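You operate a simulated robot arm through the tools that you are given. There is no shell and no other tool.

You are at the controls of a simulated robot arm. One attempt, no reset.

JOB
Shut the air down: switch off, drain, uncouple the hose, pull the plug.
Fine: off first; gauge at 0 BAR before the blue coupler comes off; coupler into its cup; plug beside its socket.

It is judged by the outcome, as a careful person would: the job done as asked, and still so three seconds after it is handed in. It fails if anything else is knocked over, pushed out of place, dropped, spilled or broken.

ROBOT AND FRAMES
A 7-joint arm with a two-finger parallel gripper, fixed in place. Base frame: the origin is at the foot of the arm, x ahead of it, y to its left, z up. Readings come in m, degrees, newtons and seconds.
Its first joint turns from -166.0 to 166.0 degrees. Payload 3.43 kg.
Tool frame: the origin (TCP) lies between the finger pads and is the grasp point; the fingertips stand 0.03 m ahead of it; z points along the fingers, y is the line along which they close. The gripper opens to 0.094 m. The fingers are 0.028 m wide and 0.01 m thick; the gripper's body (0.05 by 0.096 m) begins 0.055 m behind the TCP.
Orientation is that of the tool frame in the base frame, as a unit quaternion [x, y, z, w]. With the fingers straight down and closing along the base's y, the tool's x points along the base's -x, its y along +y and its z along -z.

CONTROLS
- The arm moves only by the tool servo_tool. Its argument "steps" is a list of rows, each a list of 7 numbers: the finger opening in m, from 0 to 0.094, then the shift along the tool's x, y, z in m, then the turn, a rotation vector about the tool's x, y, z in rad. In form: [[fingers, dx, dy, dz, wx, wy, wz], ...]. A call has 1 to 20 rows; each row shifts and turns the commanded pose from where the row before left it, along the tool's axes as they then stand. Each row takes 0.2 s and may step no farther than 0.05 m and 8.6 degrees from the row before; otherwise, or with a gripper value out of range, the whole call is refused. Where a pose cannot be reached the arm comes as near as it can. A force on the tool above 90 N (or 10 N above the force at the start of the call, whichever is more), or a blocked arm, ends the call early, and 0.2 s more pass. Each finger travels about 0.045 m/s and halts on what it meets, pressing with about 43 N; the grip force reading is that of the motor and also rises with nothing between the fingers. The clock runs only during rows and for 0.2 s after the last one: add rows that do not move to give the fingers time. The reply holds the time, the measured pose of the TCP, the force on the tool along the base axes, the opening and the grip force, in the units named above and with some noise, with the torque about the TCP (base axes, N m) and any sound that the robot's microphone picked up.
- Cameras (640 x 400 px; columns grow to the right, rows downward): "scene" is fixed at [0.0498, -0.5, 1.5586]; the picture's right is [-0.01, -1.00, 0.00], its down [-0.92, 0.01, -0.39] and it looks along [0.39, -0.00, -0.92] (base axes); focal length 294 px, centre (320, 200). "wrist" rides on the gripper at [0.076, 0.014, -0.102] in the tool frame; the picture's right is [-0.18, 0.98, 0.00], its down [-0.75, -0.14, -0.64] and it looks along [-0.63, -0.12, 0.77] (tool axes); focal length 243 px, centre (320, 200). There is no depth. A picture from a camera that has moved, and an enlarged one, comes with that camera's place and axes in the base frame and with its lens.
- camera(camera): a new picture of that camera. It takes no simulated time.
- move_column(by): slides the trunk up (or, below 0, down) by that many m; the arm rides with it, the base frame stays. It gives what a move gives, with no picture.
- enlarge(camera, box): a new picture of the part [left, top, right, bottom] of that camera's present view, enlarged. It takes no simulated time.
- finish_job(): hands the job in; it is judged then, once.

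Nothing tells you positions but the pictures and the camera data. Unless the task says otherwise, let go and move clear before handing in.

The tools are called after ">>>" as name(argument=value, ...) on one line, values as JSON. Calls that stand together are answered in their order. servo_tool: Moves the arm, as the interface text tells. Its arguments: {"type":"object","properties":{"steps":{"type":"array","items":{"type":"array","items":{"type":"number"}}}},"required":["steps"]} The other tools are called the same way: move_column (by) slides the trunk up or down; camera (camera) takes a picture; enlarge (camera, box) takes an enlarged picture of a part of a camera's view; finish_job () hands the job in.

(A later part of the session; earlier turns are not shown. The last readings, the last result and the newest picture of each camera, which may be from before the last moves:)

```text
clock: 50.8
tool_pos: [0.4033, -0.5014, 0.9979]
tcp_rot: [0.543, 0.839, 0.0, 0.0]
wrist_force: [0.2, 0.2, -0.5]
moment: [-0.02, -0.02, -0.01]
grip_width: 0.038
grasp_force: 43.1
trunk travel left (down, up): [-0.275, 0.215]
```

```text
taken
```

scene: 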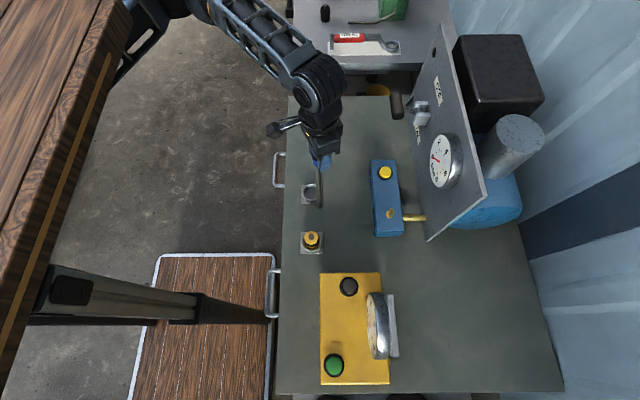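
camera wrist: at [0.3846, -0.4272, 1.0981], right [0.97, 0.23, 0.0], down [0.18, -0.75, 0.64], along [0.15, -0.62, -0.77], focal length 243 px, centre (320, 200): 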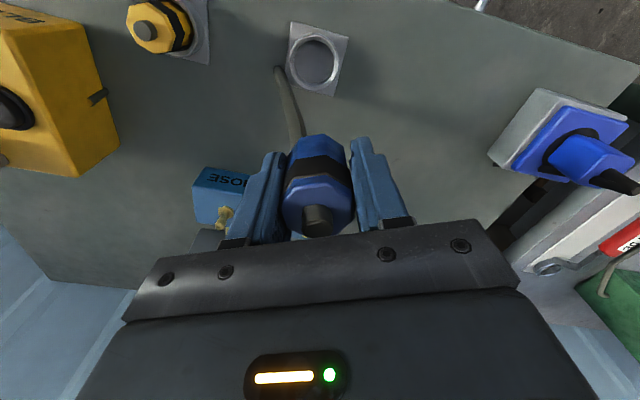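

>>> enlarge(camera="wrist", box=[240, 10, 380, 150])

>>> enlarge(camera="scene", box=[280, 130, 380, 230])

>>> enlarge(camera="scene", box=[360, 170, 440, 240])

```text
2.86 times, centred on (310, 80) of wrist
camera zoom: at [0.3846, -0.4272, 1.0981], right [0.97, 0.23, 0.0], down [0.18, -0.75, 0.64], along [0.15, -0.62, -0.77], focal length 693 px, centre (349, 543)
```

zoom: 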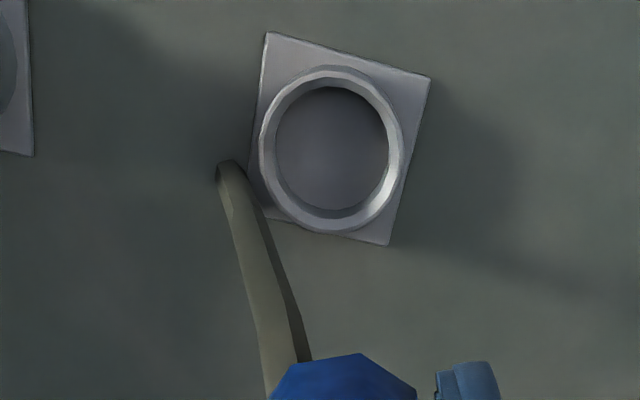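

```text
4.00 times, centred on (330, 180) of scene
camera zoom: at [0.0498, -0.5, 1.5586], right [-0.01, -1.0, 0.0], down [-0.92, 0.01, -0.39], along [0.39, 0.0, -0.92], focal length 1174 px, centre (280, 280)
```

zoom: 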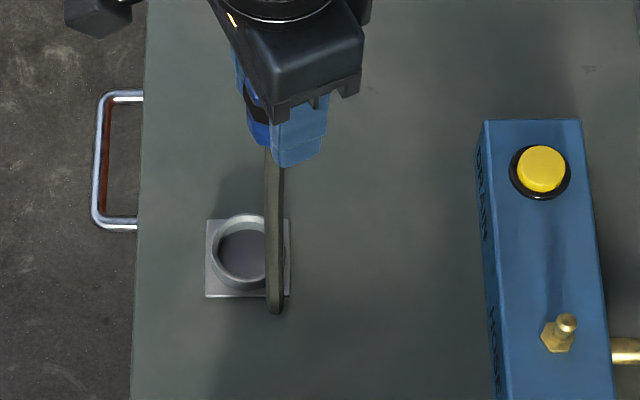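

```text
5.71 times, centred on (400, 205) of scene
camera zoom: at [0.0498, -0.5, 1.5586], right [-0.01, -1.0, 0.0], down [-0.92, 0.01, -0.39], along [0.39, 0.0, -0.92], focal length 1678 px, centre (-137, 171)
```

zoom: 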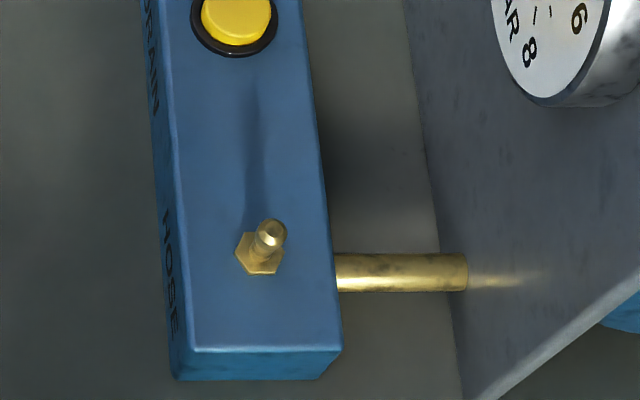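

The grey tail looks like a loose hose end hanging from the coupler. I'll wait a moment to see how it settles.

>>> servo_tool(steps=[[0.02, 0, 0, 0, 0, 0, 0], [0.02, 0, 0, 0, 0, 0, 0], [0.02, 0, 0, 0, 0, 0, 0], [0.02, 0, 0, 0, 0, 0, 0], [0.02, 0, 0, 0, 0, 0, 0]])

>>> enlarge(camera="wrist", box=[240, 10, 380, 150])

>>> enlarge(camera="scene", box=[280, 130, 380, 230])

```text
clock: 52.0
tool_pos: [0.4021, -0.5017, 0.9967]
tcp_rot: [0.543, 0.839, 0.0, -0.001]
wrist_force: [-0.4, 0.3, -0.7]
moment: [0.02, -0.02, -0.01]
grip_width: 0.0378
grasp_force: 42.6
trunk travel left (down, up): [-0.275, 0.215]
```

```text
2.86 times, centred on (310, 80) of wrist
camera zoom: at [0.3845, -0.4277, 1.0981], right [0.97, 0.23, 0.0], down [0.18, -0.75, 0.64], along [0.15, -0.62, -0.77], focal length 693 px, centre (349, 543)
```

zoom: 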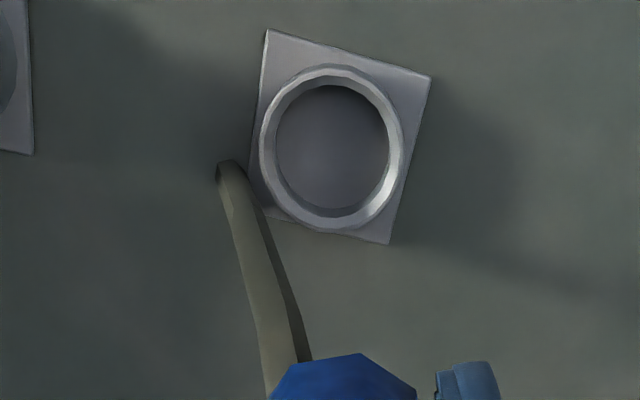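

```text
4.00 times, centred on (330, 180) of scene
camera zoom: at [0.0498, -0.5, 1.5586], right [-0.01, -1.0, 0.0], down [-0.92, 0.01, -0.39], along [0.39, 0.0, -0.92], focal length 1174 px, centre (280, 280)
```

zoom: 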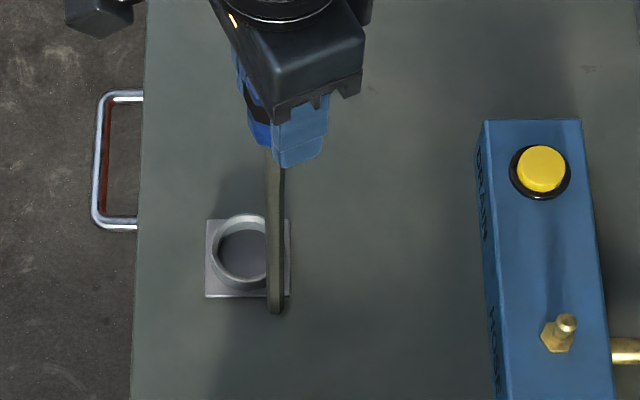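

The tail is just the hose hanging down through the bench, with negligible force. The cup centre measures (0.390, -0.479), with the rim at z≈0.815. I'll move above it.

>>> servo_tool(steps=[[0.02, 0.0255, -0.0014, 0, 0, 0, 0], [0.02, 0, 0, 0.03, 0, 0, 0], [0.02, 0, 0, 0.03, 0, 0, 0], [0.02, 0, 0, 0.025, 0, 0, 0], [0.02, 0, 0, 0, 0, 0, 0]])

>>> camera(camera="wrist")

>>> enlarge(camera="wrist", box=[220, 60, 420, 240])

>>> enlarge(camera="scene", box=[280, 150, 350, 220])

```text
clock: 53.2
tool_pos: [0.3911, -0.4768, 0.9139]
tcp_rot: [0.544, 0.839, 0.0, 0.0]
wrist_force: [-0.3, 0.0, -0.4]
moment: [0.0, 0.02, 0.03]
grip_width: 0.038
grasp_force: 42.4
trunk travel left (down, up): [-0.275, 0.215]
```

```text
taken
camera wrist: at [0.374, -0.4029, 1.0147], right [0.97, 0.23, 0.0], down [0.18, -0.75, 0.64], along [0.15, -0.62, -0.77], focal length 243 px, centre (320, 200)
```

wrist: 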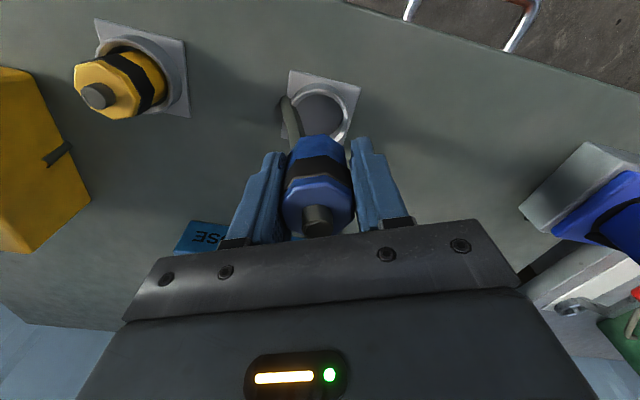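

```text
2.22 times, centred on (320, 150) of wrist
camera zoom: at [0.374, -0.4029, 1.0147], right [0.97, 0.23, 0.0], down [0.18, -0.75, 0.64], along [0.15, -0.62, -0.77], focal length 539 px, centre (320, 311)
```

zoom: 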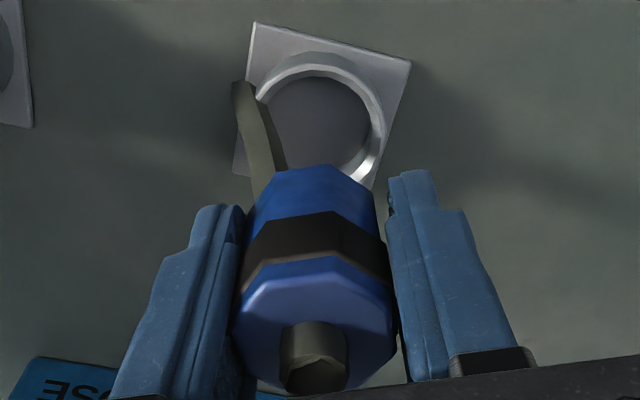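

```text
5.71 times, centred on (315, 185) of scene
camera zoom: at [0.0498, -0.5, 1.5586], right [-0.01, -1.0, 0.0], down [-0.92, 0.01, -0.39], along [0.39, 0.0, -0.92], focal length 1678 px, centre (349, 286)
```

zoom: 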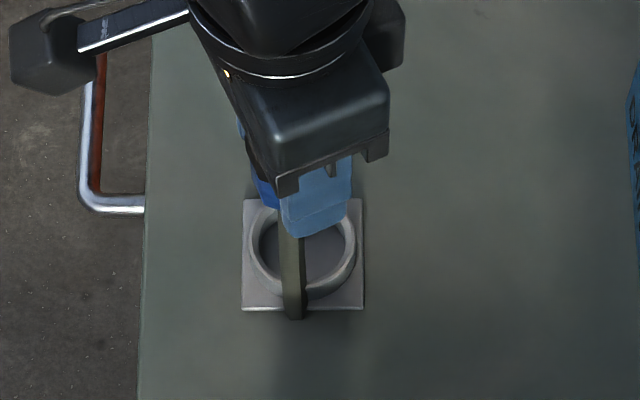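

The coupler is almost centred over the cup. I'll make a small correction and descend to just above the rim.

>>> servo_tool(steps=[[0.02, -0.0013, -0.0014, 0, 0, 0, 0], [0.02, 0, 0, 0.02, 0, 0, 0], [0.02, 0, 0, 0.02, 0, 0, 0], [0.02, 0, 0, 0.008, 0, 0, 0], [0.02, 0, 0, 0, 0, 0, 0]])

>>> camera(camera="wrist")

>>> enlarge(camera="wrist", box=[240, 90, 400, 220])

>>> enlarge(camera="scene", box=[280, 160, 350, 220])

```text
clock: 54.4
tool_pos: [0.389, -0.4778, 0.866]
tcp_rot: [0.544, 0.839, -0.001, 0.0]
wrist_force: [0.0, -0.2, -0.8]
moment: [0.04, 0.0, -0.01]
grip_width: 0.038
grasp_force: 43.1
trunk travel left (down, up): [-0.275, 0.215]
```

```text
taken
camera wrist: at [0.3731, -0.4044, 0.9673], right [0.97, 0.23, 0.0], down [0.18, -0.75, 0.64], along [0.15, -0.62, -0.77], focal length 243 px, centre (320, 200)
```

wrist: 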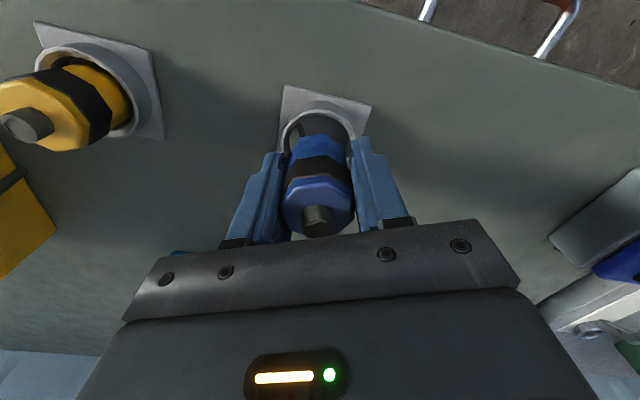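

```text
3.08 times, centred on (320, 155) of wrist
camera zoom: at [0.3731, -0.4044, 0.9673], right [0.97, 0.23, 0.0], down [0.18, -0.75, 0.64], along [0.15, -0.62, -0.77], focal length 746 px, centre (320, 338)
```

zoom: 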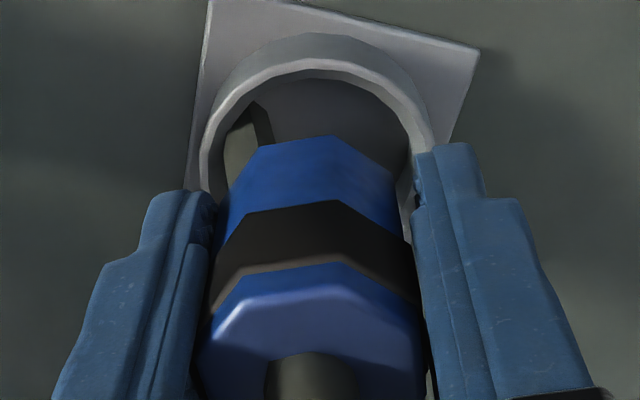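

```text
6.67 times, centred on (315, 190) of scene
camera zoom: at [0.0498, -0.5, 1.5586], right [-0.01, -1.0, 0.0], down [-0.92, 0.01, -0.39], along [0.39, 0.0, -0.92], focal length 1957 px, centre (353, 267)
```

zoom: 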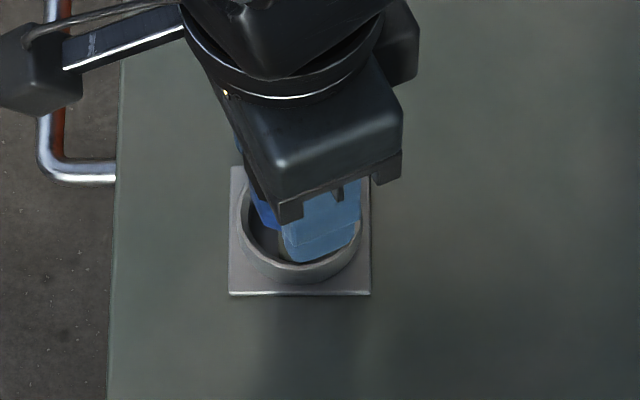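

Everything lines up within about 1 mm. I'll lower the coupler into the cup in small steps, watching the force.

>>> servo_tool(steps=[[0.02, 0, 0.0005, 0.003, 0, 0, 0], [0.02, 0, 0, 0.003, 0, 0, 0], [0.02, 0, 0, 0.002, 0, 0, 0]])

>>> enlarge(camera="wrist", box=[240, 90, 400, 220])

>>> enlarge(camera="scene", box=[280, 160, 350, 220])

```text
clock: 55.2
tool_pos: [0.3898, -0.4784, 0.8579]
tcp_rot: [0.544, 0.839, 0.0, 0.0]
wrist_force: [-0.8, -0.2, -1.4]
moment: [-0.03, -0.05, 0.02]
grip_width: 0.0379
grasp_force: 42.8
trunk travel left (down, up): [-0.275, 0.215]
```

```text
3.08 times, centred on (320, 155) of wrist
camera zoom: at [0.3733, -0.4043, 0.9593], right [0.97, 0.23, 0.0], down [0.18, -0.75, 0.64], along [0.15, -0.62, -0.77], focal length 746 px, centre (320, 338)
```

zoom: 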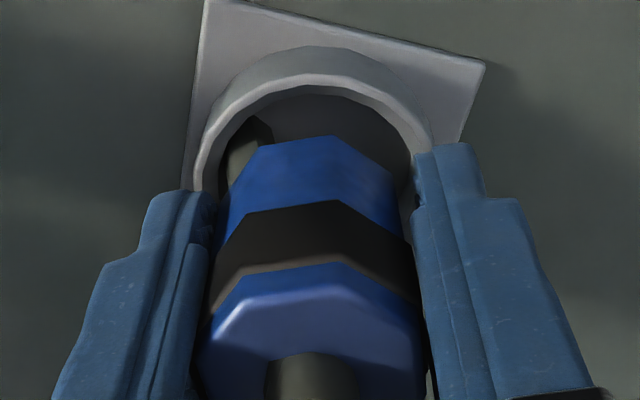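

```text
6.67 times, centred on (315, 190) of scene
camera zoom: at [0.0498, -0.5, 1.5586], right [-0.01, -1.0, 0.0], down [-0.92, 0.01, -0.39], along [0.39, 0.0, -0.92], focal length 1957 px, centre (353, 267)
```

zoom: 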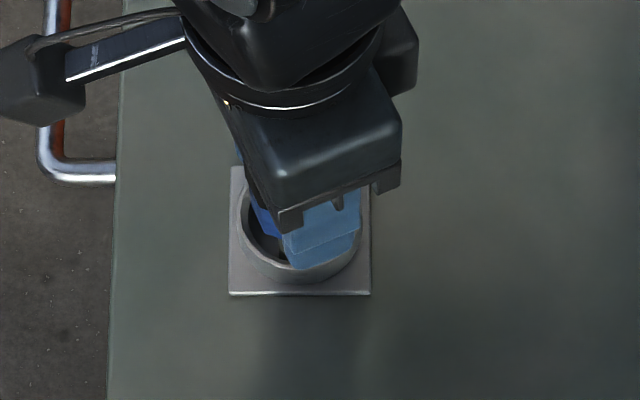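

The fingers are nearly at the rim. I'll lower the last few millimetres gently until contact.

>>> servo_tool(steps=[[0.02, 0, 0, 0.0015, 0, 0, 0], [0.02, 0, 0, 0.0015, 0, 0, 0], [0.02, 0, 0, 0, 0, 0, 0]])

>>> enlarge(camera="wrist", box=[240, 90, 400, 220])

```text
clock: 56.0
tool_pos: [0.3894, -0.4786, 0.8551]
tcp_rot: [0.544, 0.839, 0.0, -0.001]
wrist_force: [-1.3, -0.6, -0.9]
moment: [0.04, 0.0, -0.01]
grip_width: 0.0379
grasp_force: 42.9
trunk travel left (down, up): [-0.275, 0.215]
```

```text
3.08 times, centred on (320, 155) of wrist
camera zoom: at [0.3731, -0.4044, 0.9561], right [0.97, 0.23, 0.0], down [0.18, -0.75, 0.64], along [0.15, -0.62, -0.77], focal length 746 px, centre (320, 338)
```

zoom: 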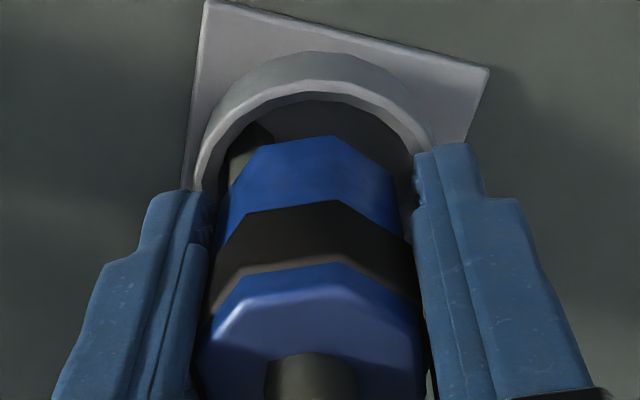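

The fingertips reach below the coupler's bottom, so they would meet the rim before it enters. I'll back off, stand the coupler upright on clear bench, re-grip it near its top, then insert it properly.

>>> servo_tool(steps=[[0.02, 0, 0, -0.03, 0, 0, 0], [0.02, 0, 0, -0.03, 0, 0, 0], [0.02, -0.033, 0.0073, 0, 0, 0, 0], [0.02, -0.033, 0.0073, 0, 0, 0, 0], [0.02, -0.033, 0.0073, 0, 0, 0, 0], [0.02, 0, 0, 0.03, 0, 0, 0], [0.02, 0, 0, 0.03, 0, 0, 0], [0.02, 0, 0, 0, 0, 0, 0]])

>>> camera(camera="wrist")

>>> enlarge(camera="wrist", box=[240, 90, 400, 220])

>>> enlarge(camera="scene", box=[280, 130, 400, 220])

```text
clock: 57.8
tool_pos: [0.4494, -0.5587, 0.8555]
tcp_rot: [0.543, 0.839, 0.001, 0.0]
wrist_force: [0.0, 1.2, -1.5]
moment: [0.01, 0.0, 0.01]
grip_width: 0.0381
grasp_force: 43.1
trunk travel left (down, up): [-0.275, 0.215]
```

```text
taken
camera wrist: at [0.4326, -0.4841, 0.9562], right [0.97, 0.23, 0.0], down [0.18, -0.75, 0.64], along [0.15, -0.62, -0.77], focal length 243 px, centre (320, 200)
```

wrist: 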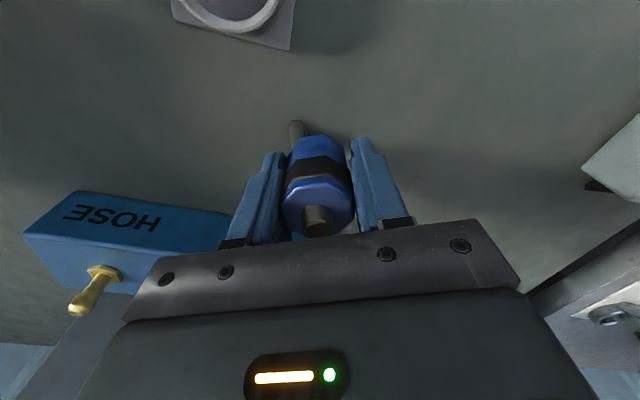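

```text
3.08 times, centred on (320, 155) of wrist
camera zoom: at [0.4326, -0.4841, 0.9562], right [0.97, 0.23, 0.0], down [0.18, -0.75, 0.64], along [0.15, -0.62, -0.77], focal length 746 px, centre (320, 338)
```

zoom: 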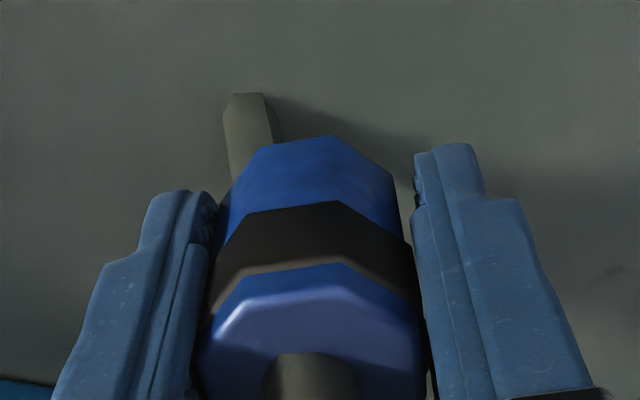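

```text
4.44 times, centred on (340, 175) of scene
camera zoom: at [0.0498, -0.5, 1.5586], right [-0.01, -1.0, 0.0], down [-0.92, 0.01, -0.39], along [0.39, 0.0, -0.92], focal length 1305 px, centre (231, 311)
```

zoom: 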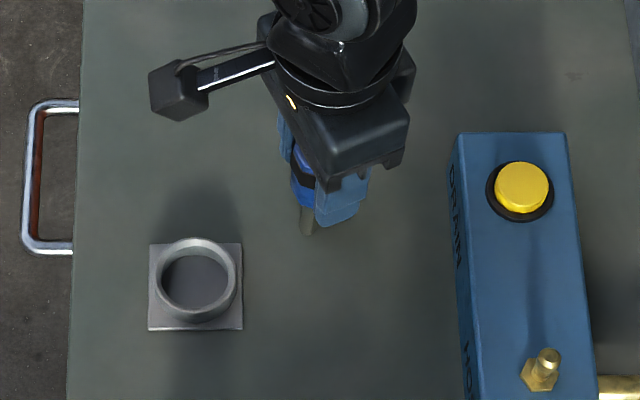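

>>> servo_tool(steps=[[0.02, 0, 0, 0.012, 0, 0, 0], [0.02, 0, 0, 0.008, 0, 0, 0], [0.02, 0, 0, 0.004, 0, 0, 0], [0.02, 0, 0, 0.003, 0, 0, 0]])

>>> enlarge(camera="wrist", box=[240, 90, 400, 220])

>>> enlarge(camera="scene", box=[280, 130, 400, 220])

```text
clock: 58.8
tool_pos: [0.4504, -0.5603, 0.8299]
tcp_rot: [0.544, 0.839, -0.001, -0.001]
wrist_force: [1.0, 5.1, 13.5]
moment: [0.43, -0.01, 0.03]
grip_width: 0.0382
grasp_force: 42.9
trunk travel left (down, up): [-0.275, 0.215]
```

```text
3.08 times, centred on (320, 155) of wrist
camera zoom: at [0.4338, -0.4858, 0.9311], right [0.97, 0.23, 0.0], down [0.18, -0.74, 0.64], along [0.15, -0.62, -0.77], focal length 746 px, centre (320, 338)
```

zoom: 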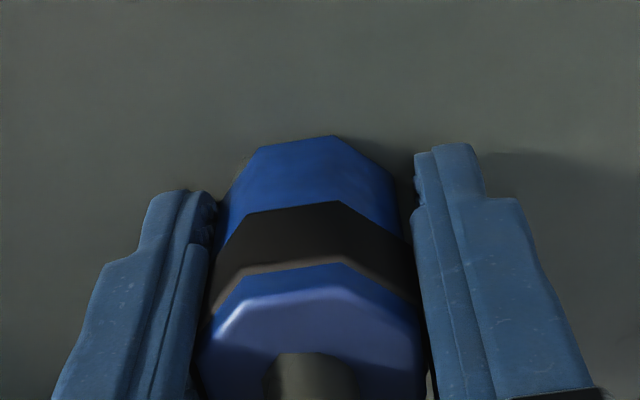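

```text
4.44 times, centred on (340, 175) of scene
camera zoom: at [0.0498, -0.5, 1.5586], right [-0.01, -1.0, 0.0], down [-0.92, 0.01, -0.39], along [0.39, 0.0, -0.92], focal length 1305 px, centre (231, 311)
```

zoom: 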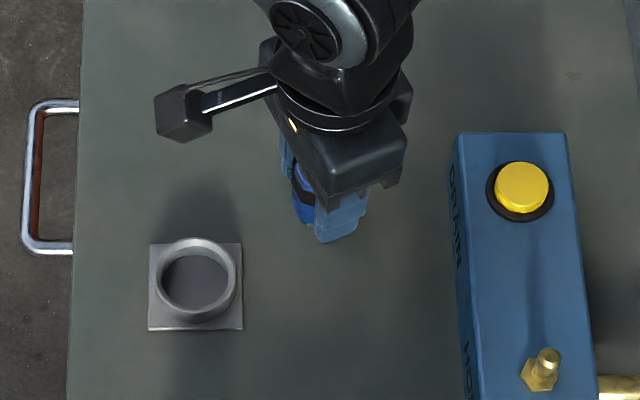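

Contact with the bench. I'll ease up a hair and open the fingers slightly to let the coupler stand.

>>> servo_tool(steps=[[0.02, 0, 0, -0.001, 0, 0, 0], [0.042, 0, 0, 0, 0, 0, 0], [0.046, 0, 0, 0, 0, 0, 0], [0.05, 0, 0, 0, 0, 0, 0], [0.05, 0, 0, 0, 0, 0, 0]])

>>> camera(camera="wrist")

>>> enlarge(camera="wrist", box=[240, 90, 400, 220])

>>> enlarge(camera="scene", box=[280, 130, 400, 220])

```text
clock: 60.0
tool_pos: [0.4517, -0.5599, 0.8298]
tcp_rot: [0.543, 0.84, 0.001, 0.001]
wrist_force: [12.8, 15.7, 25.5]
moment: [0.41, 0.22, -0.28]
grip_width: 0.0401
grasp_force: 0.2
trunk travel left (down, up): [-0.275, 0.215]
```

```text
taken
camera wrist: at [0.4343, -0.4856, 0.9311], right [0.97, 0.23, 0.0], down [0.18, -0.74, 0.64], along [0.15, -0.62, -0.77], focal length 243 px, centre (320, 200)
```

wrist: 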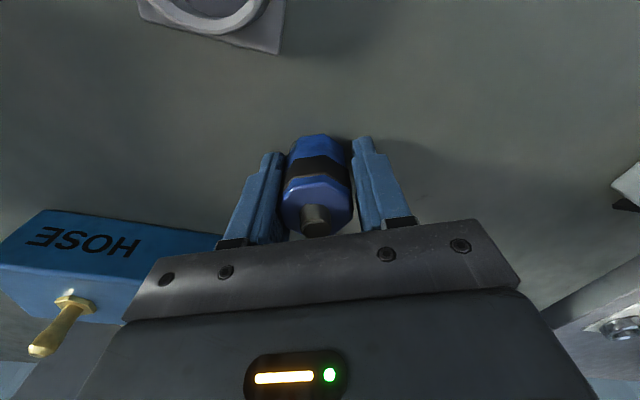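

```text
3.08 times, centred on (320, 155) of wrist
camera zoom: at [0.4343, -0.4856, 0.9311], right [0.97, 0.23, 0.0], down [0.18, -0.74, 0.64], along [0.15, -0.62, -0.77], focal length 746 px, centre (320, 338)
```

zoom: 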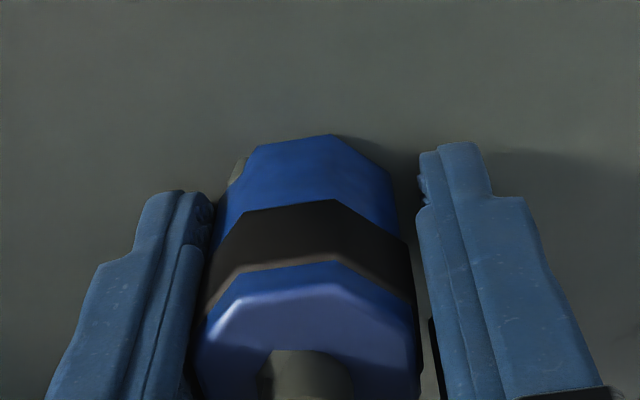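

```text
4.44 times, centred on (340, 175) of scene
camera zoom: at [0.0498, -0.5, 1.5586], right [-0.01, -1.0, 0.0], down [-0.92, 0.01, -0.39], along [0.39, 0.0, -0.92], focal length 1305 px, centre (231, 311)
```

zoom: 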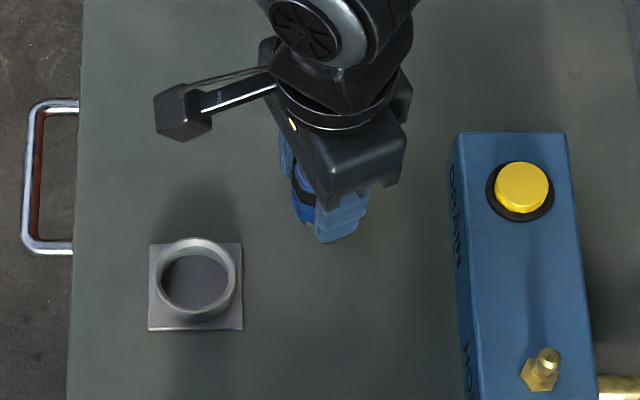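

The fingertips are rubbing on the bench. I'll rise a few millimetres while opening.

>>> servo_tool(steps=[[0.05, 0, 0, -0.003, 0, 0, 0], [0.05, 0, 0, -0.001, 0, 0, 0], [0.05, 0, 0, 0, 0, 0, 0]])

>>> camera(camera="wrist")

>>> enlarge(camera="wrist", box=[240, 90, 400, 220])

```text
clock: 60.8
tool_pos: [0.4493, -0.5611, 0.8314]
tcp_rot: [0.544, 0.839, 0.0, 0.0]
wrist_force: [-0.1, 0.7, -0.2]
moment: [0.06, -0.01, 0.02]
grip_width: 0.0499
grasp_force: 0.1
trunk travel left (down, up): [-0.275, 0.215]
```

```text
taken
camera wrist: at [0.4331, -0.4867, 0.9337], right [0.97, 0.23, 0.0], down [0.18, -0.75, 0.64], along [0.15, -0.62, -0.77], focal length 243 px, centre (320, 200)
```

wrist: 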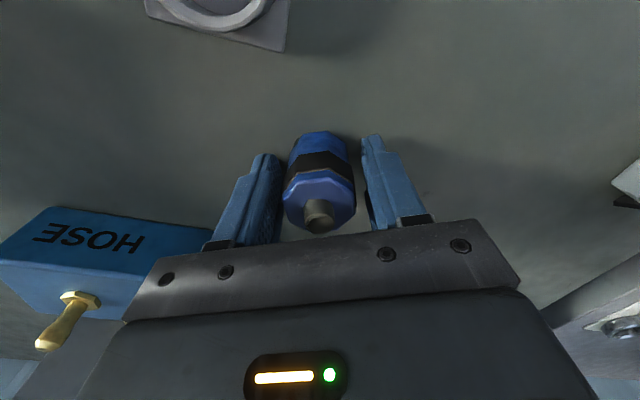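

```text
3.08 times, centred on (320, 155) of wrist
camera zoom: at [0.4331, -0.4867, 0.9337], right [0.97, 0.23, 0.0], down [0.18, -0.75, 0.64], along [0.15, -0.62, -0.77], focal length 746 px, centre (320, 338)
```

zoom: 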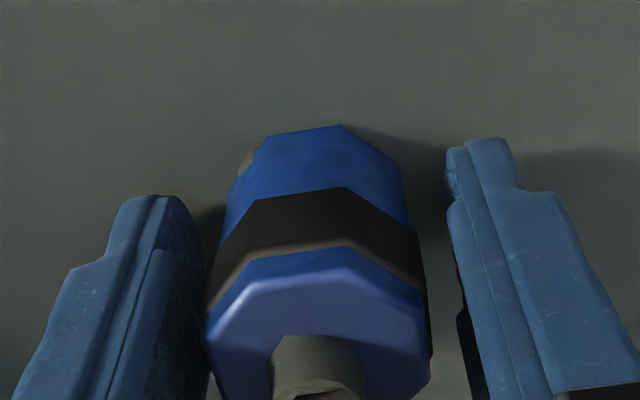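

The coupler is standing upright on the bench. I'll raise 25 mm and re-grip near its top.

>>> servo_tool(steps=[[0.05, 0, 0, -0.012, 0, 0, 0], [0.05, 0, 0, -0.012, 0, 0, 0], [0.05, 0, 0, 0, 0, 0, 0]])

>>> camera(camera="wrist")

>>> enlarge(camera="wrist", box=[240, 70, 400, 230])

>>> enlarge(camera="scene", box=[300, 140, 380, 200])

```text
clock: 61.6
tool_pos: [0.45, -0.5615, 0.8581]
tcp_rot: [0.544, 0.839, -0.001, 0.0]
wrist_force: [-0.5, 0.7, -0.1]
moment: [0.0, -0.01, -0.02]
grip_width: 0.0502
grasp_force: 0.1
trunk travel left (down, up): [-0.275, 0.215]
```

```text
taken
camera wrist: at [0.4337, -0.4867, 0.9587], right [0.97, 0.23, 0.0], down [0.18, -0.75, 0.64], along [0.15, -0.62, -0.77], focal length 243 px, centre (320, 200)
```

wrist: 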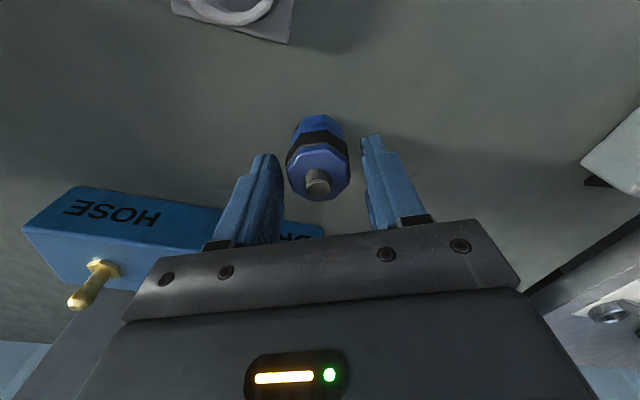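

```text
2.50 times, centred on (320, 150) of wrist
camera zoom: at [0.4337, -0.4867, 0.9587], right [0.97, 0.23, 0.0], down [0.18, -0.75, 0.64], along [0.15, -0.62, -0.77], focal length 606 px, centre (320, 325)
```

zoom: 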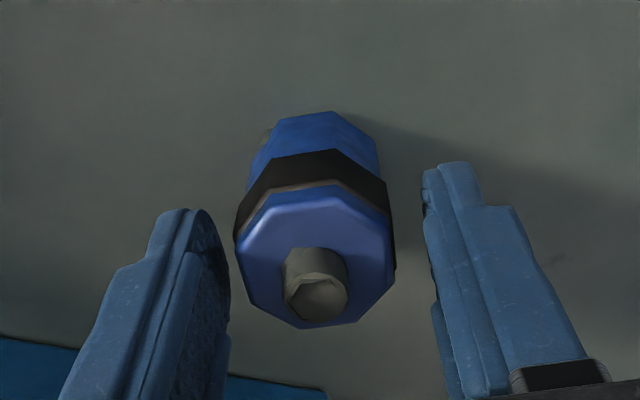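

```text
6.67 times, centred on (340, 170) of scene
camera zoom: at [0.0498, -0.5, 1.5586], right [-0.01, -1.0, 0.0], down [-0.92, 0.01, -0.39], along [0.39, 0.0, -0.92], focal length 1957 px, centre (187, 400)
```

zoom: 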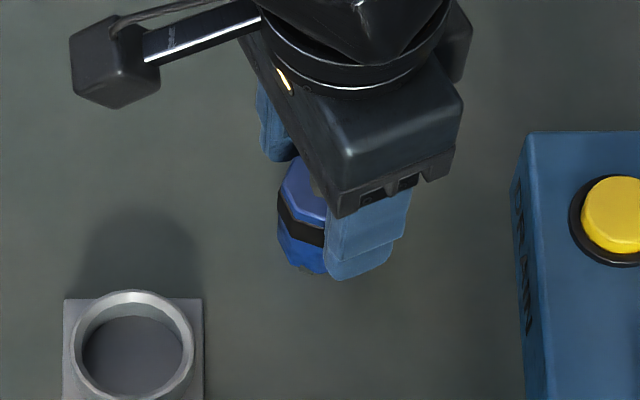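

The coupler's top sits about 14 mm inside the fingertips, which leaves roughly 28 mm free below. I'll close on it, lift, and check.

>>> servo_tool(steps=[[0.05, -0.0005, -0.0005, 0.002, 0, 0, 0], [0.02, 0, 0, 0, 0, 0, 0], [0.02, 0, 0, 0, 0, 0, 0], [0.02, 0, 0, 0, 0, 0, 0], [0.02, 0, 0, 0, 0, 0, 0], [0.02, 0, 0, -0.02, 0, 0, 0], [0.02, 0, 0, -0.03, 0, 0, 0], [0.02, 0, 0, -0.02, 0, 0, 0], [0.02, 0, 0, 0, 0, 0, 0]])

>>> camera(camera="wrist")

>>> enlarge(camera="wrist", box=[240, 70, 400, 230])

>>> enlarge(camera="scene", box=[300, 130, 380, 200])

```text
clock: 63.6
tool_pos: [0.4522, -0.5627, 0.9247]
tcp_rot: [0.544, 0.839, 0.001, -0.001]
wrist_force: [0.0, -0.7, -0.9]
moment: [-0.03, -0.03, 0.02]
grip_width: 0.0343
grasp_force: 43.6
trunk travel left (down, up): [-0.275, 0.215]
```

```text
taken
camera wrist: at [0.4346, -0.4886, 1.0261], right [0.97, 0.23, 0.0], down [0.18, -0.75, 0.64], along [0.15, -0.62, -0.77], focal length 243 px, centre (320, 200)
```

wrist: 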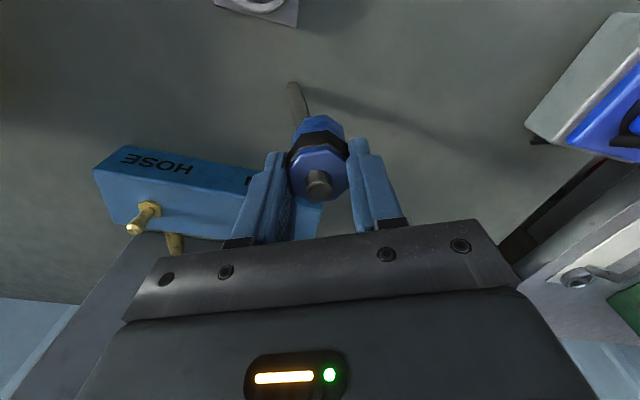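

```text
2.50 times, centred on (320, 150) of wrist
camera zoom: at [0.4346, -0.4886, 1.0261], right [0.97, 0.23, 0.0], down [0.18, -0.75, 0.64], along [0.15, -0.62, -0.77], focal length 606 px, centre (320, 325)
```

zoom: 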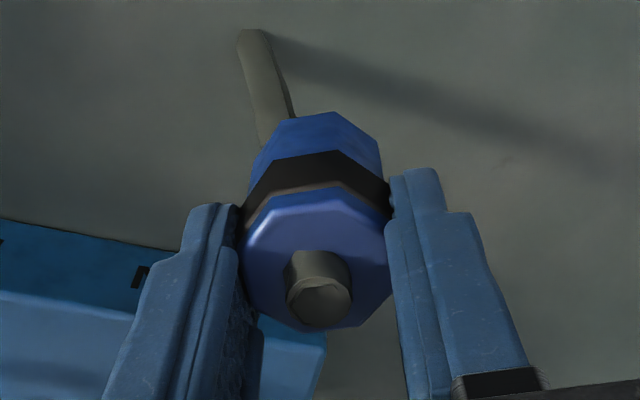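

```text
5.71 times, centred on (340, 165) of scene
camera zoom: at [0.0498, -0.5, 1.5586], right [-0.01, -1.0, 0.0], down [-0.92, 0.01, -0.39], along [0.39, 0.0, -0.92], focal length 1678 px, centre (206, 400)
```

zoom: 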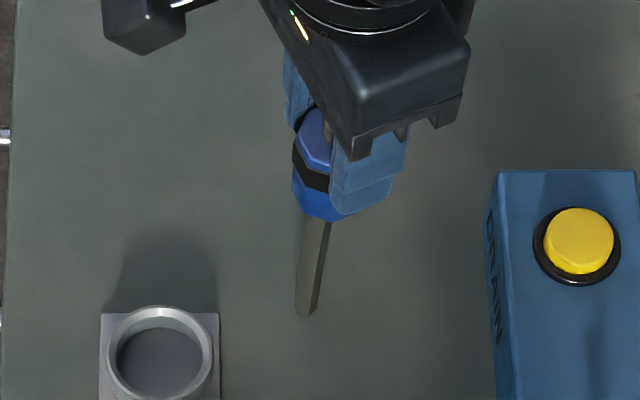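

Good grip near the top. I'll move back over the cup and check alignment.

>>> servo_tool(steps=[[0.02, 0.0344, -0.0072, 0, 0, 0, 0], [0.02, 0.0344, -0.0072, 0, 0, 0, 0], [0.02, 0.0344, -0.0072, 0, 0, 0, 0], [0.02, 0, 0, 0, 0, 0, 0], [0.02, 0, 0, 0.01, 0, 0, 0], [0.02, 0, 0, 0, 0, 0, 0]])

>>> camera(camera="wrist")

>>> enlarge(camera="wrist", box=[240, 60, 400, 220])

>>> enlarge(camera="scene", box=[280, 150, 350, 220])

```text
clock: 65.0
tool_pos: [0.3879, -0.476, 0.9146]
tcp_rot: [0.544, 0.839, 0.0, 0.0]
wrist_force: [0.0, 0.8, -1.6]
moment: [0.02, -0.03, 0.02]
grip_width: 0.0347
grasp_force: 42.8
trunk travel left (down, up): [-0.275, 0.215]
```

```text
taken
camera wrist: at [0.3707, -0.4019, 1.0153], right [0.97, 0.23, 0.0], down [0.18, -0.75, 0.64], along [0.15, -0.62, -0.77], focal length 243 px, centre (320, 200)
```

wrist: 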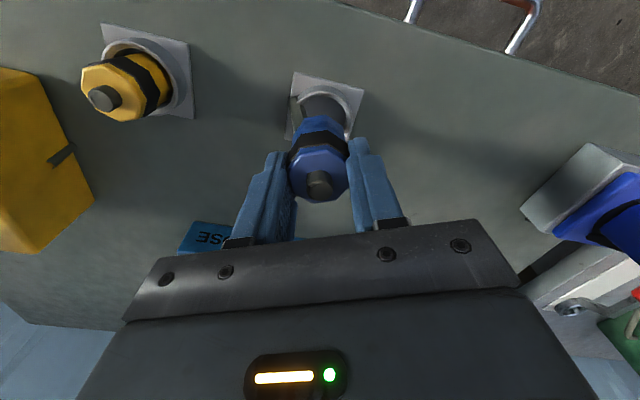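

```text
2.50 times, centred on (320, 140) of wrist
camera zoom: at [0.3707, -0.4019, 1.0153], right [0.97, 0.23, 0.0], down [0.18, -0.75, 0.64], along [0.15, -0.62, -0.77], focal length 606 px, centre (320, 350)
```

zoom: 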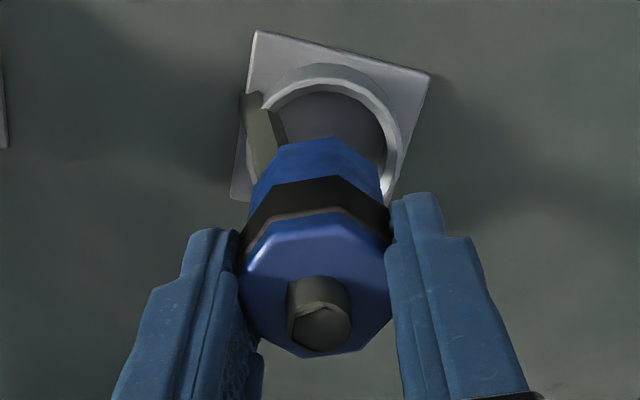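

```text
5.71 times, centred on (315, 185) of scene
camera zoom: at [0.0498, -0.5, 1.5586], right [-0.01, -1.0, 0.0], down [-0.92, 0.01, -0.39], along [0.39, 0.0, -0.92], focal length 1678 px, centre (349, 286)
```

zoom: 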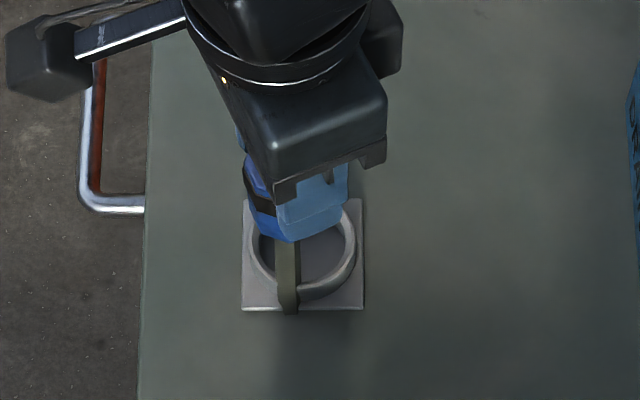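

>>> servo_tool(steps=[[0.02, -0.0015, 0.0015, 0.01, 0, 0, 0], [0.02, 0, 0, 0.01, 0, 0, 0], [0.02, 0, 0, 0.01, 0, 0, 0], [0.02, 0, 0, 0, 0, 0, 0]])

>>> enlarge(camera="wrist", box=[240, 60, 400, 220])

>>> enlarge(camera="scene", box=[280, 150, 350, 220])

```text
clock: 66.0
tool_pos: [0.3892, -0.4767, 0.8841]
tcp_rot: [0.544, 0.839, 0.001, 0.0]
wrist_force: [-0.2, 0.6, -1.8]
moment: [0.02, -0.03, 0.02]
grip_width: 0.0345
grasp_force: 42.8
trunk travel left (down, up): [-0.275, 0.215]
```

```text
2.50 times, centred on (320, 140) of wrist
camera zoom: at [0.3729, -0.4032, 0.985], right [0.97, 0.23, 0.0], down [0.18, -0.75, 0.64], along [0.15, -0.62, -0.77], focal length 606 px, centre (320, 350)
```

zoom: 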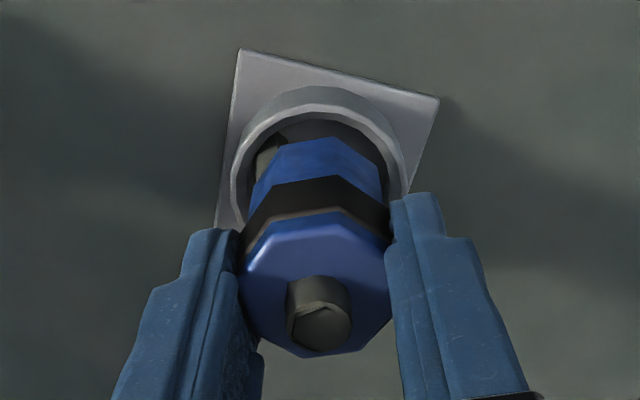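

```text
5.71 times, centred on (315, 185) of scene
camera zoom: at [0.0498, -0.5, 1.5586], right [-0.01, -1.0, 0.0], down [-0.92, 0.01, -0.39], along [0.39, 0.0, -0.92], focal length 1678 px, centre (349, 286)
```

zoom: 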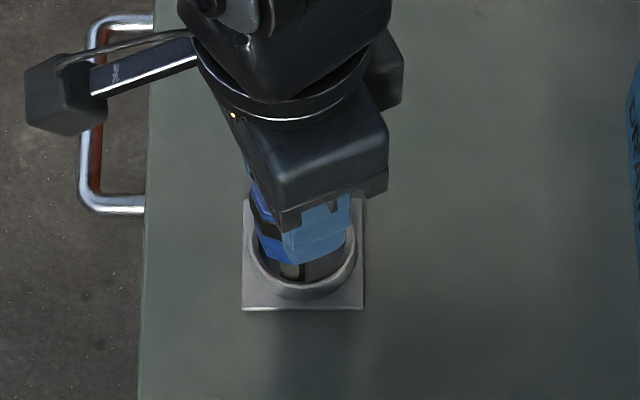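

Well centred, with about 4 mm of clearance. I'll lower it into the cup in steps.

>>> servo_tool(steps=[[0.02, 0, 0.0008, 0.005, 0, 0, 0], [0.02, 0, 0, 0.005, 0, 0, 0], [0.02, 0, 0, 0.005, 0, 0, 0], [0.02, 0, 0, 0.003, 0, 0, 0]])

>>> enlarge(camera="wrist", box=[240, 60, 400, 220])

>>> enlarge(camera="scene", box=[280, 150, 350, 220])

```text
clock: 67.0
tool_pos: [0.3918, -0.4782, 0.8667]
tcp_rot: [0.543, 0.84, 0.0, 0.002]
wrist_force: [8.3, -11.7, 7.3]
moment: [-0.41, -0.41, -0.12]
grip_width: 0.0348
grasp_force: 43.2
trunk travel left (down, up): [-0.275, 0.215]
```

```text
2.50 times, centred on (320, 140) of wrist
camera zoom: at [0.3749, -0.4033, 0.9675], right [0.97, 0.23, 0.0], down [0.18, -0.74, 0.64], along [0.15, -0.63, -0.76], focal length 606 px, centre (320, 350)
```

zoom: 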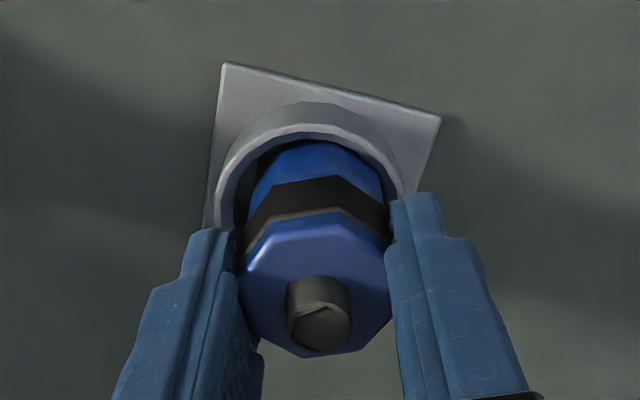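

```text
5.71 times, centred on (315, 185) of scene
camera zoom: at [0.0498, -0.5, 1.5586], right [-0.01, -1.0, 0.0], down [-0.92, 0.01, -0.39], along [0.39, 0.0, -0.92], focal length 1678 px, centre (349, 286)
```

zoom: 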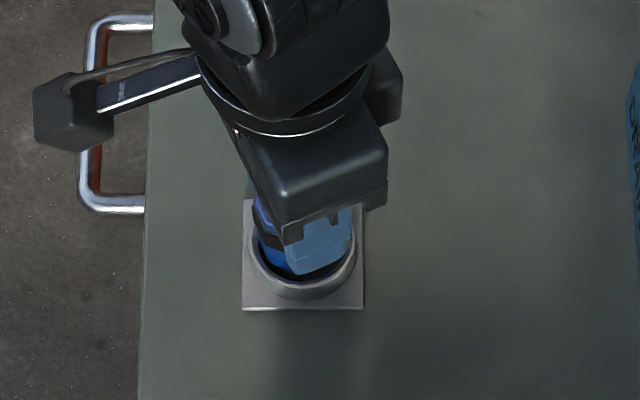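

The coupler touched the cup wall. I'll raise slightly to unload and re-measure the alignment.

>>> servo_tool(steps=[[0.02, 0, 0, -0.006, 0, 0, 0], [0.02, 0, 0, -0.006, 0, 0, 0], [0.02, 0, 0, 0, 0, 0, 0]])

>>> enlarge(camera="wrist", box=[260, 80, 380, 200])

>>> enlarge(camera="scene", box=[295, 165, 335, 210])

```text
clock: 67.8
tool_pos: [0.3907, -0.4746, 0.8795]
tcp_rot: [0.544, 0.839, 0.0, -0.001]
wrist_force: [0.3, -0.1, -1.4]
moment: [0.0, 0.03, 0.02]
grip_width: 0.0342
grasp_force: 42.8
trunk travel left (down, up): [-0.275, 0.215]
```

```text
3.33 times, centred on (320, 140) of wrist
camera zoom: at [0.3734, -0.4008, 0.9807], right [0.97, 0.23, 0.0], down [0.18, -0.75, 0.64], along [0.15, -0.62, -0.77], focal length 809 px, centre (320, 400)
```

zoom: 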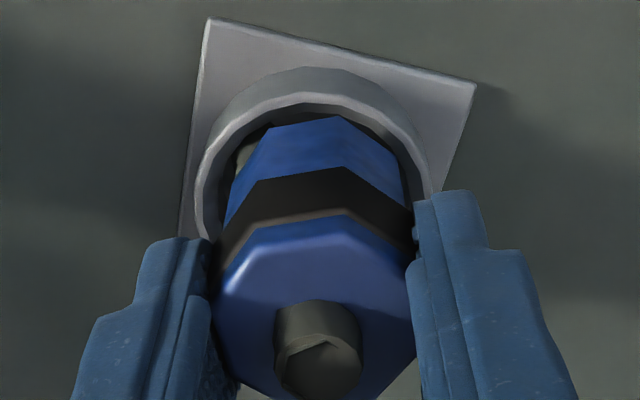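

```text
8.89 times, centred on (315, 188) of scene
camera zoom: at [0.0498, -0.5, 1.5586], right [-0.01, -1.0, 0.0], down [-0.92, 0.01, -0.39], along [0.39, 0.0, -0.92], focal length 2610 px, centre (364, 311)
```

zoom: 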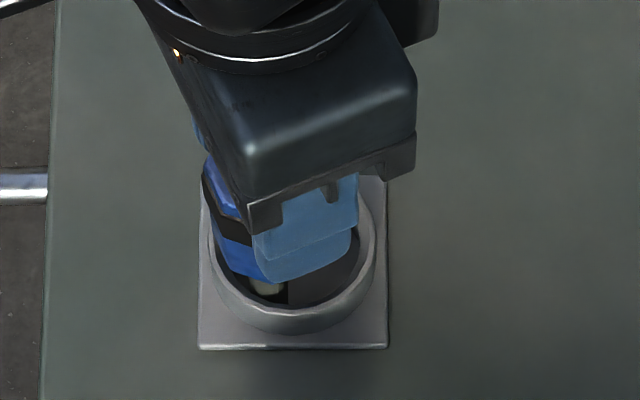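

The scene view shows the coupler about 4–5 mm too far toward +y. I'll shift it and check again.

>>> servo_tool(steps=[[0.02, -0.004, -0.0005, 0, 0, 0, 0], [0.02, 0, 0, 0, 0, 0, 0], [0.02, 0, 0, 0, 0, 0, 0]])

>>> enlarge(camera="wrist", box=[260, 80, 380, 200])

>>> enlarge(camera="scene", box=[295, 165, 335, 210])

```text
clock: 68.6
tool_pos: [0.3926, -0.4795, 0.8791]
tcp_rot: [0.544, 0.839, 0.0, 0.0]
wrist_force: [-1.0, 0.5, -2.1]
moment: [0.03, 0.0, -0.02]
grip_width: 0.0347
grasp_force: 43.0
trunk travel left (down, up): [-0.275, 0.215]
```

```text
3.33 times, centred on (320, 140) of wrist
camera zoom: at [0.3751, -0.4056, 0.9804], right [0.97, 0.23, 0.0], down [0.18, -0.75, 0.64], along [0.15, -0.62, -0.77], focal length 809 px, centre (320, 400)
```

zoom: 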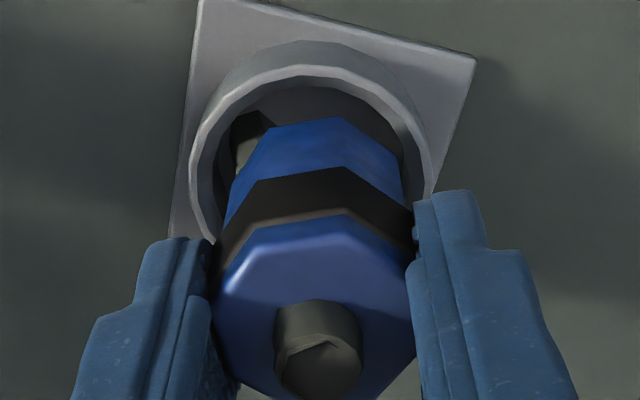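

```text
8.89 times, centred on (315, 188) of scene
camera zoom: at [0.0498, -0.5, 1.5586], right [-0.01, -1.0, 0.0], down [-0.92, 0.01, -0.39], along [0.39, 0.0, -0.92], focal length 2610 px, centre (364, 311)
```

zoom: 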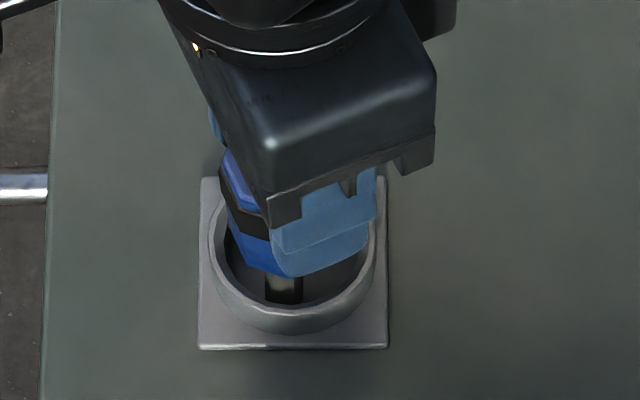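

The coupler now sits inside the cup opening from both views. I'll lower it again in small steps.

>>> servo_tool(steps=[[0.02, 0, 0, 0.004, 0, 0, 0], [0.02, 0, 0, 0.004, 0, 0, 0], [0.02, 0, 0, 0.004, 0, 0, 0]])

>>> enlarge(camera="wrist", box=[260, 80, 380, 200])

>>> enlarge(camera="scene", box=[295, 165, 335, 210])

```text
clock: 69.4
tool_pos: [0.3926, -0.4793, 0.8671]
tcp_rot: [0.543, 0.839, 0.001, 0.0]
wrist_force: [0.0, -0.2, -1.0]
moment: [0.0, -0.02, 0.01]
grip_width: 0.0346
grasp_force: 43.0
trunk travel left (down, up): [-0.275, 0.215]
```

```text
3.33 times, centred on (320, 140) of wrist
camera zoom: at [0.3752, -0.4059, 0.9682], right [0.97, 0.23, 0.0], down [0.18, -0.75, 0.64], along [0.15, -0.62, -0.77], focal length 809 px, centre (320, 400)
```

zoom: 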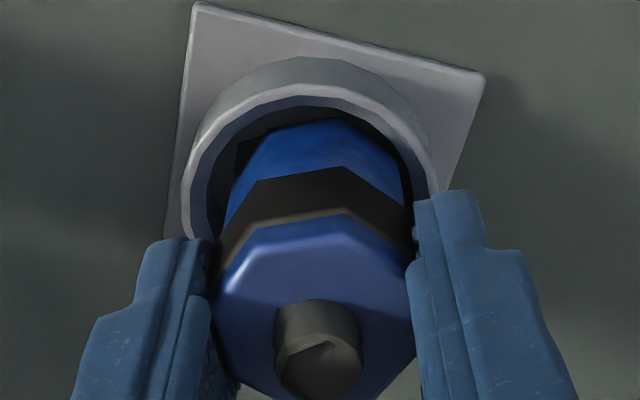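

```text
8.89 times, centred on (315, 188) of scene
camera zoom: at [0.0498, -0.5, 1.5586], right [-0.01, -1.0, 0.0], down [-0.92, 0.01, -0.39], along [0.39, 0.0, -0.92], focal length 2610 px, centre (364, 311)
```

zoom: 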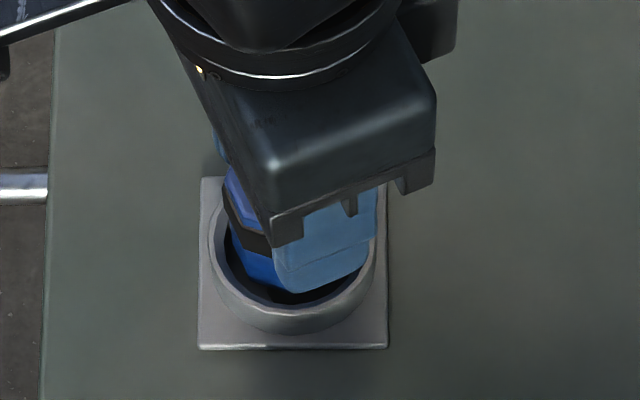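

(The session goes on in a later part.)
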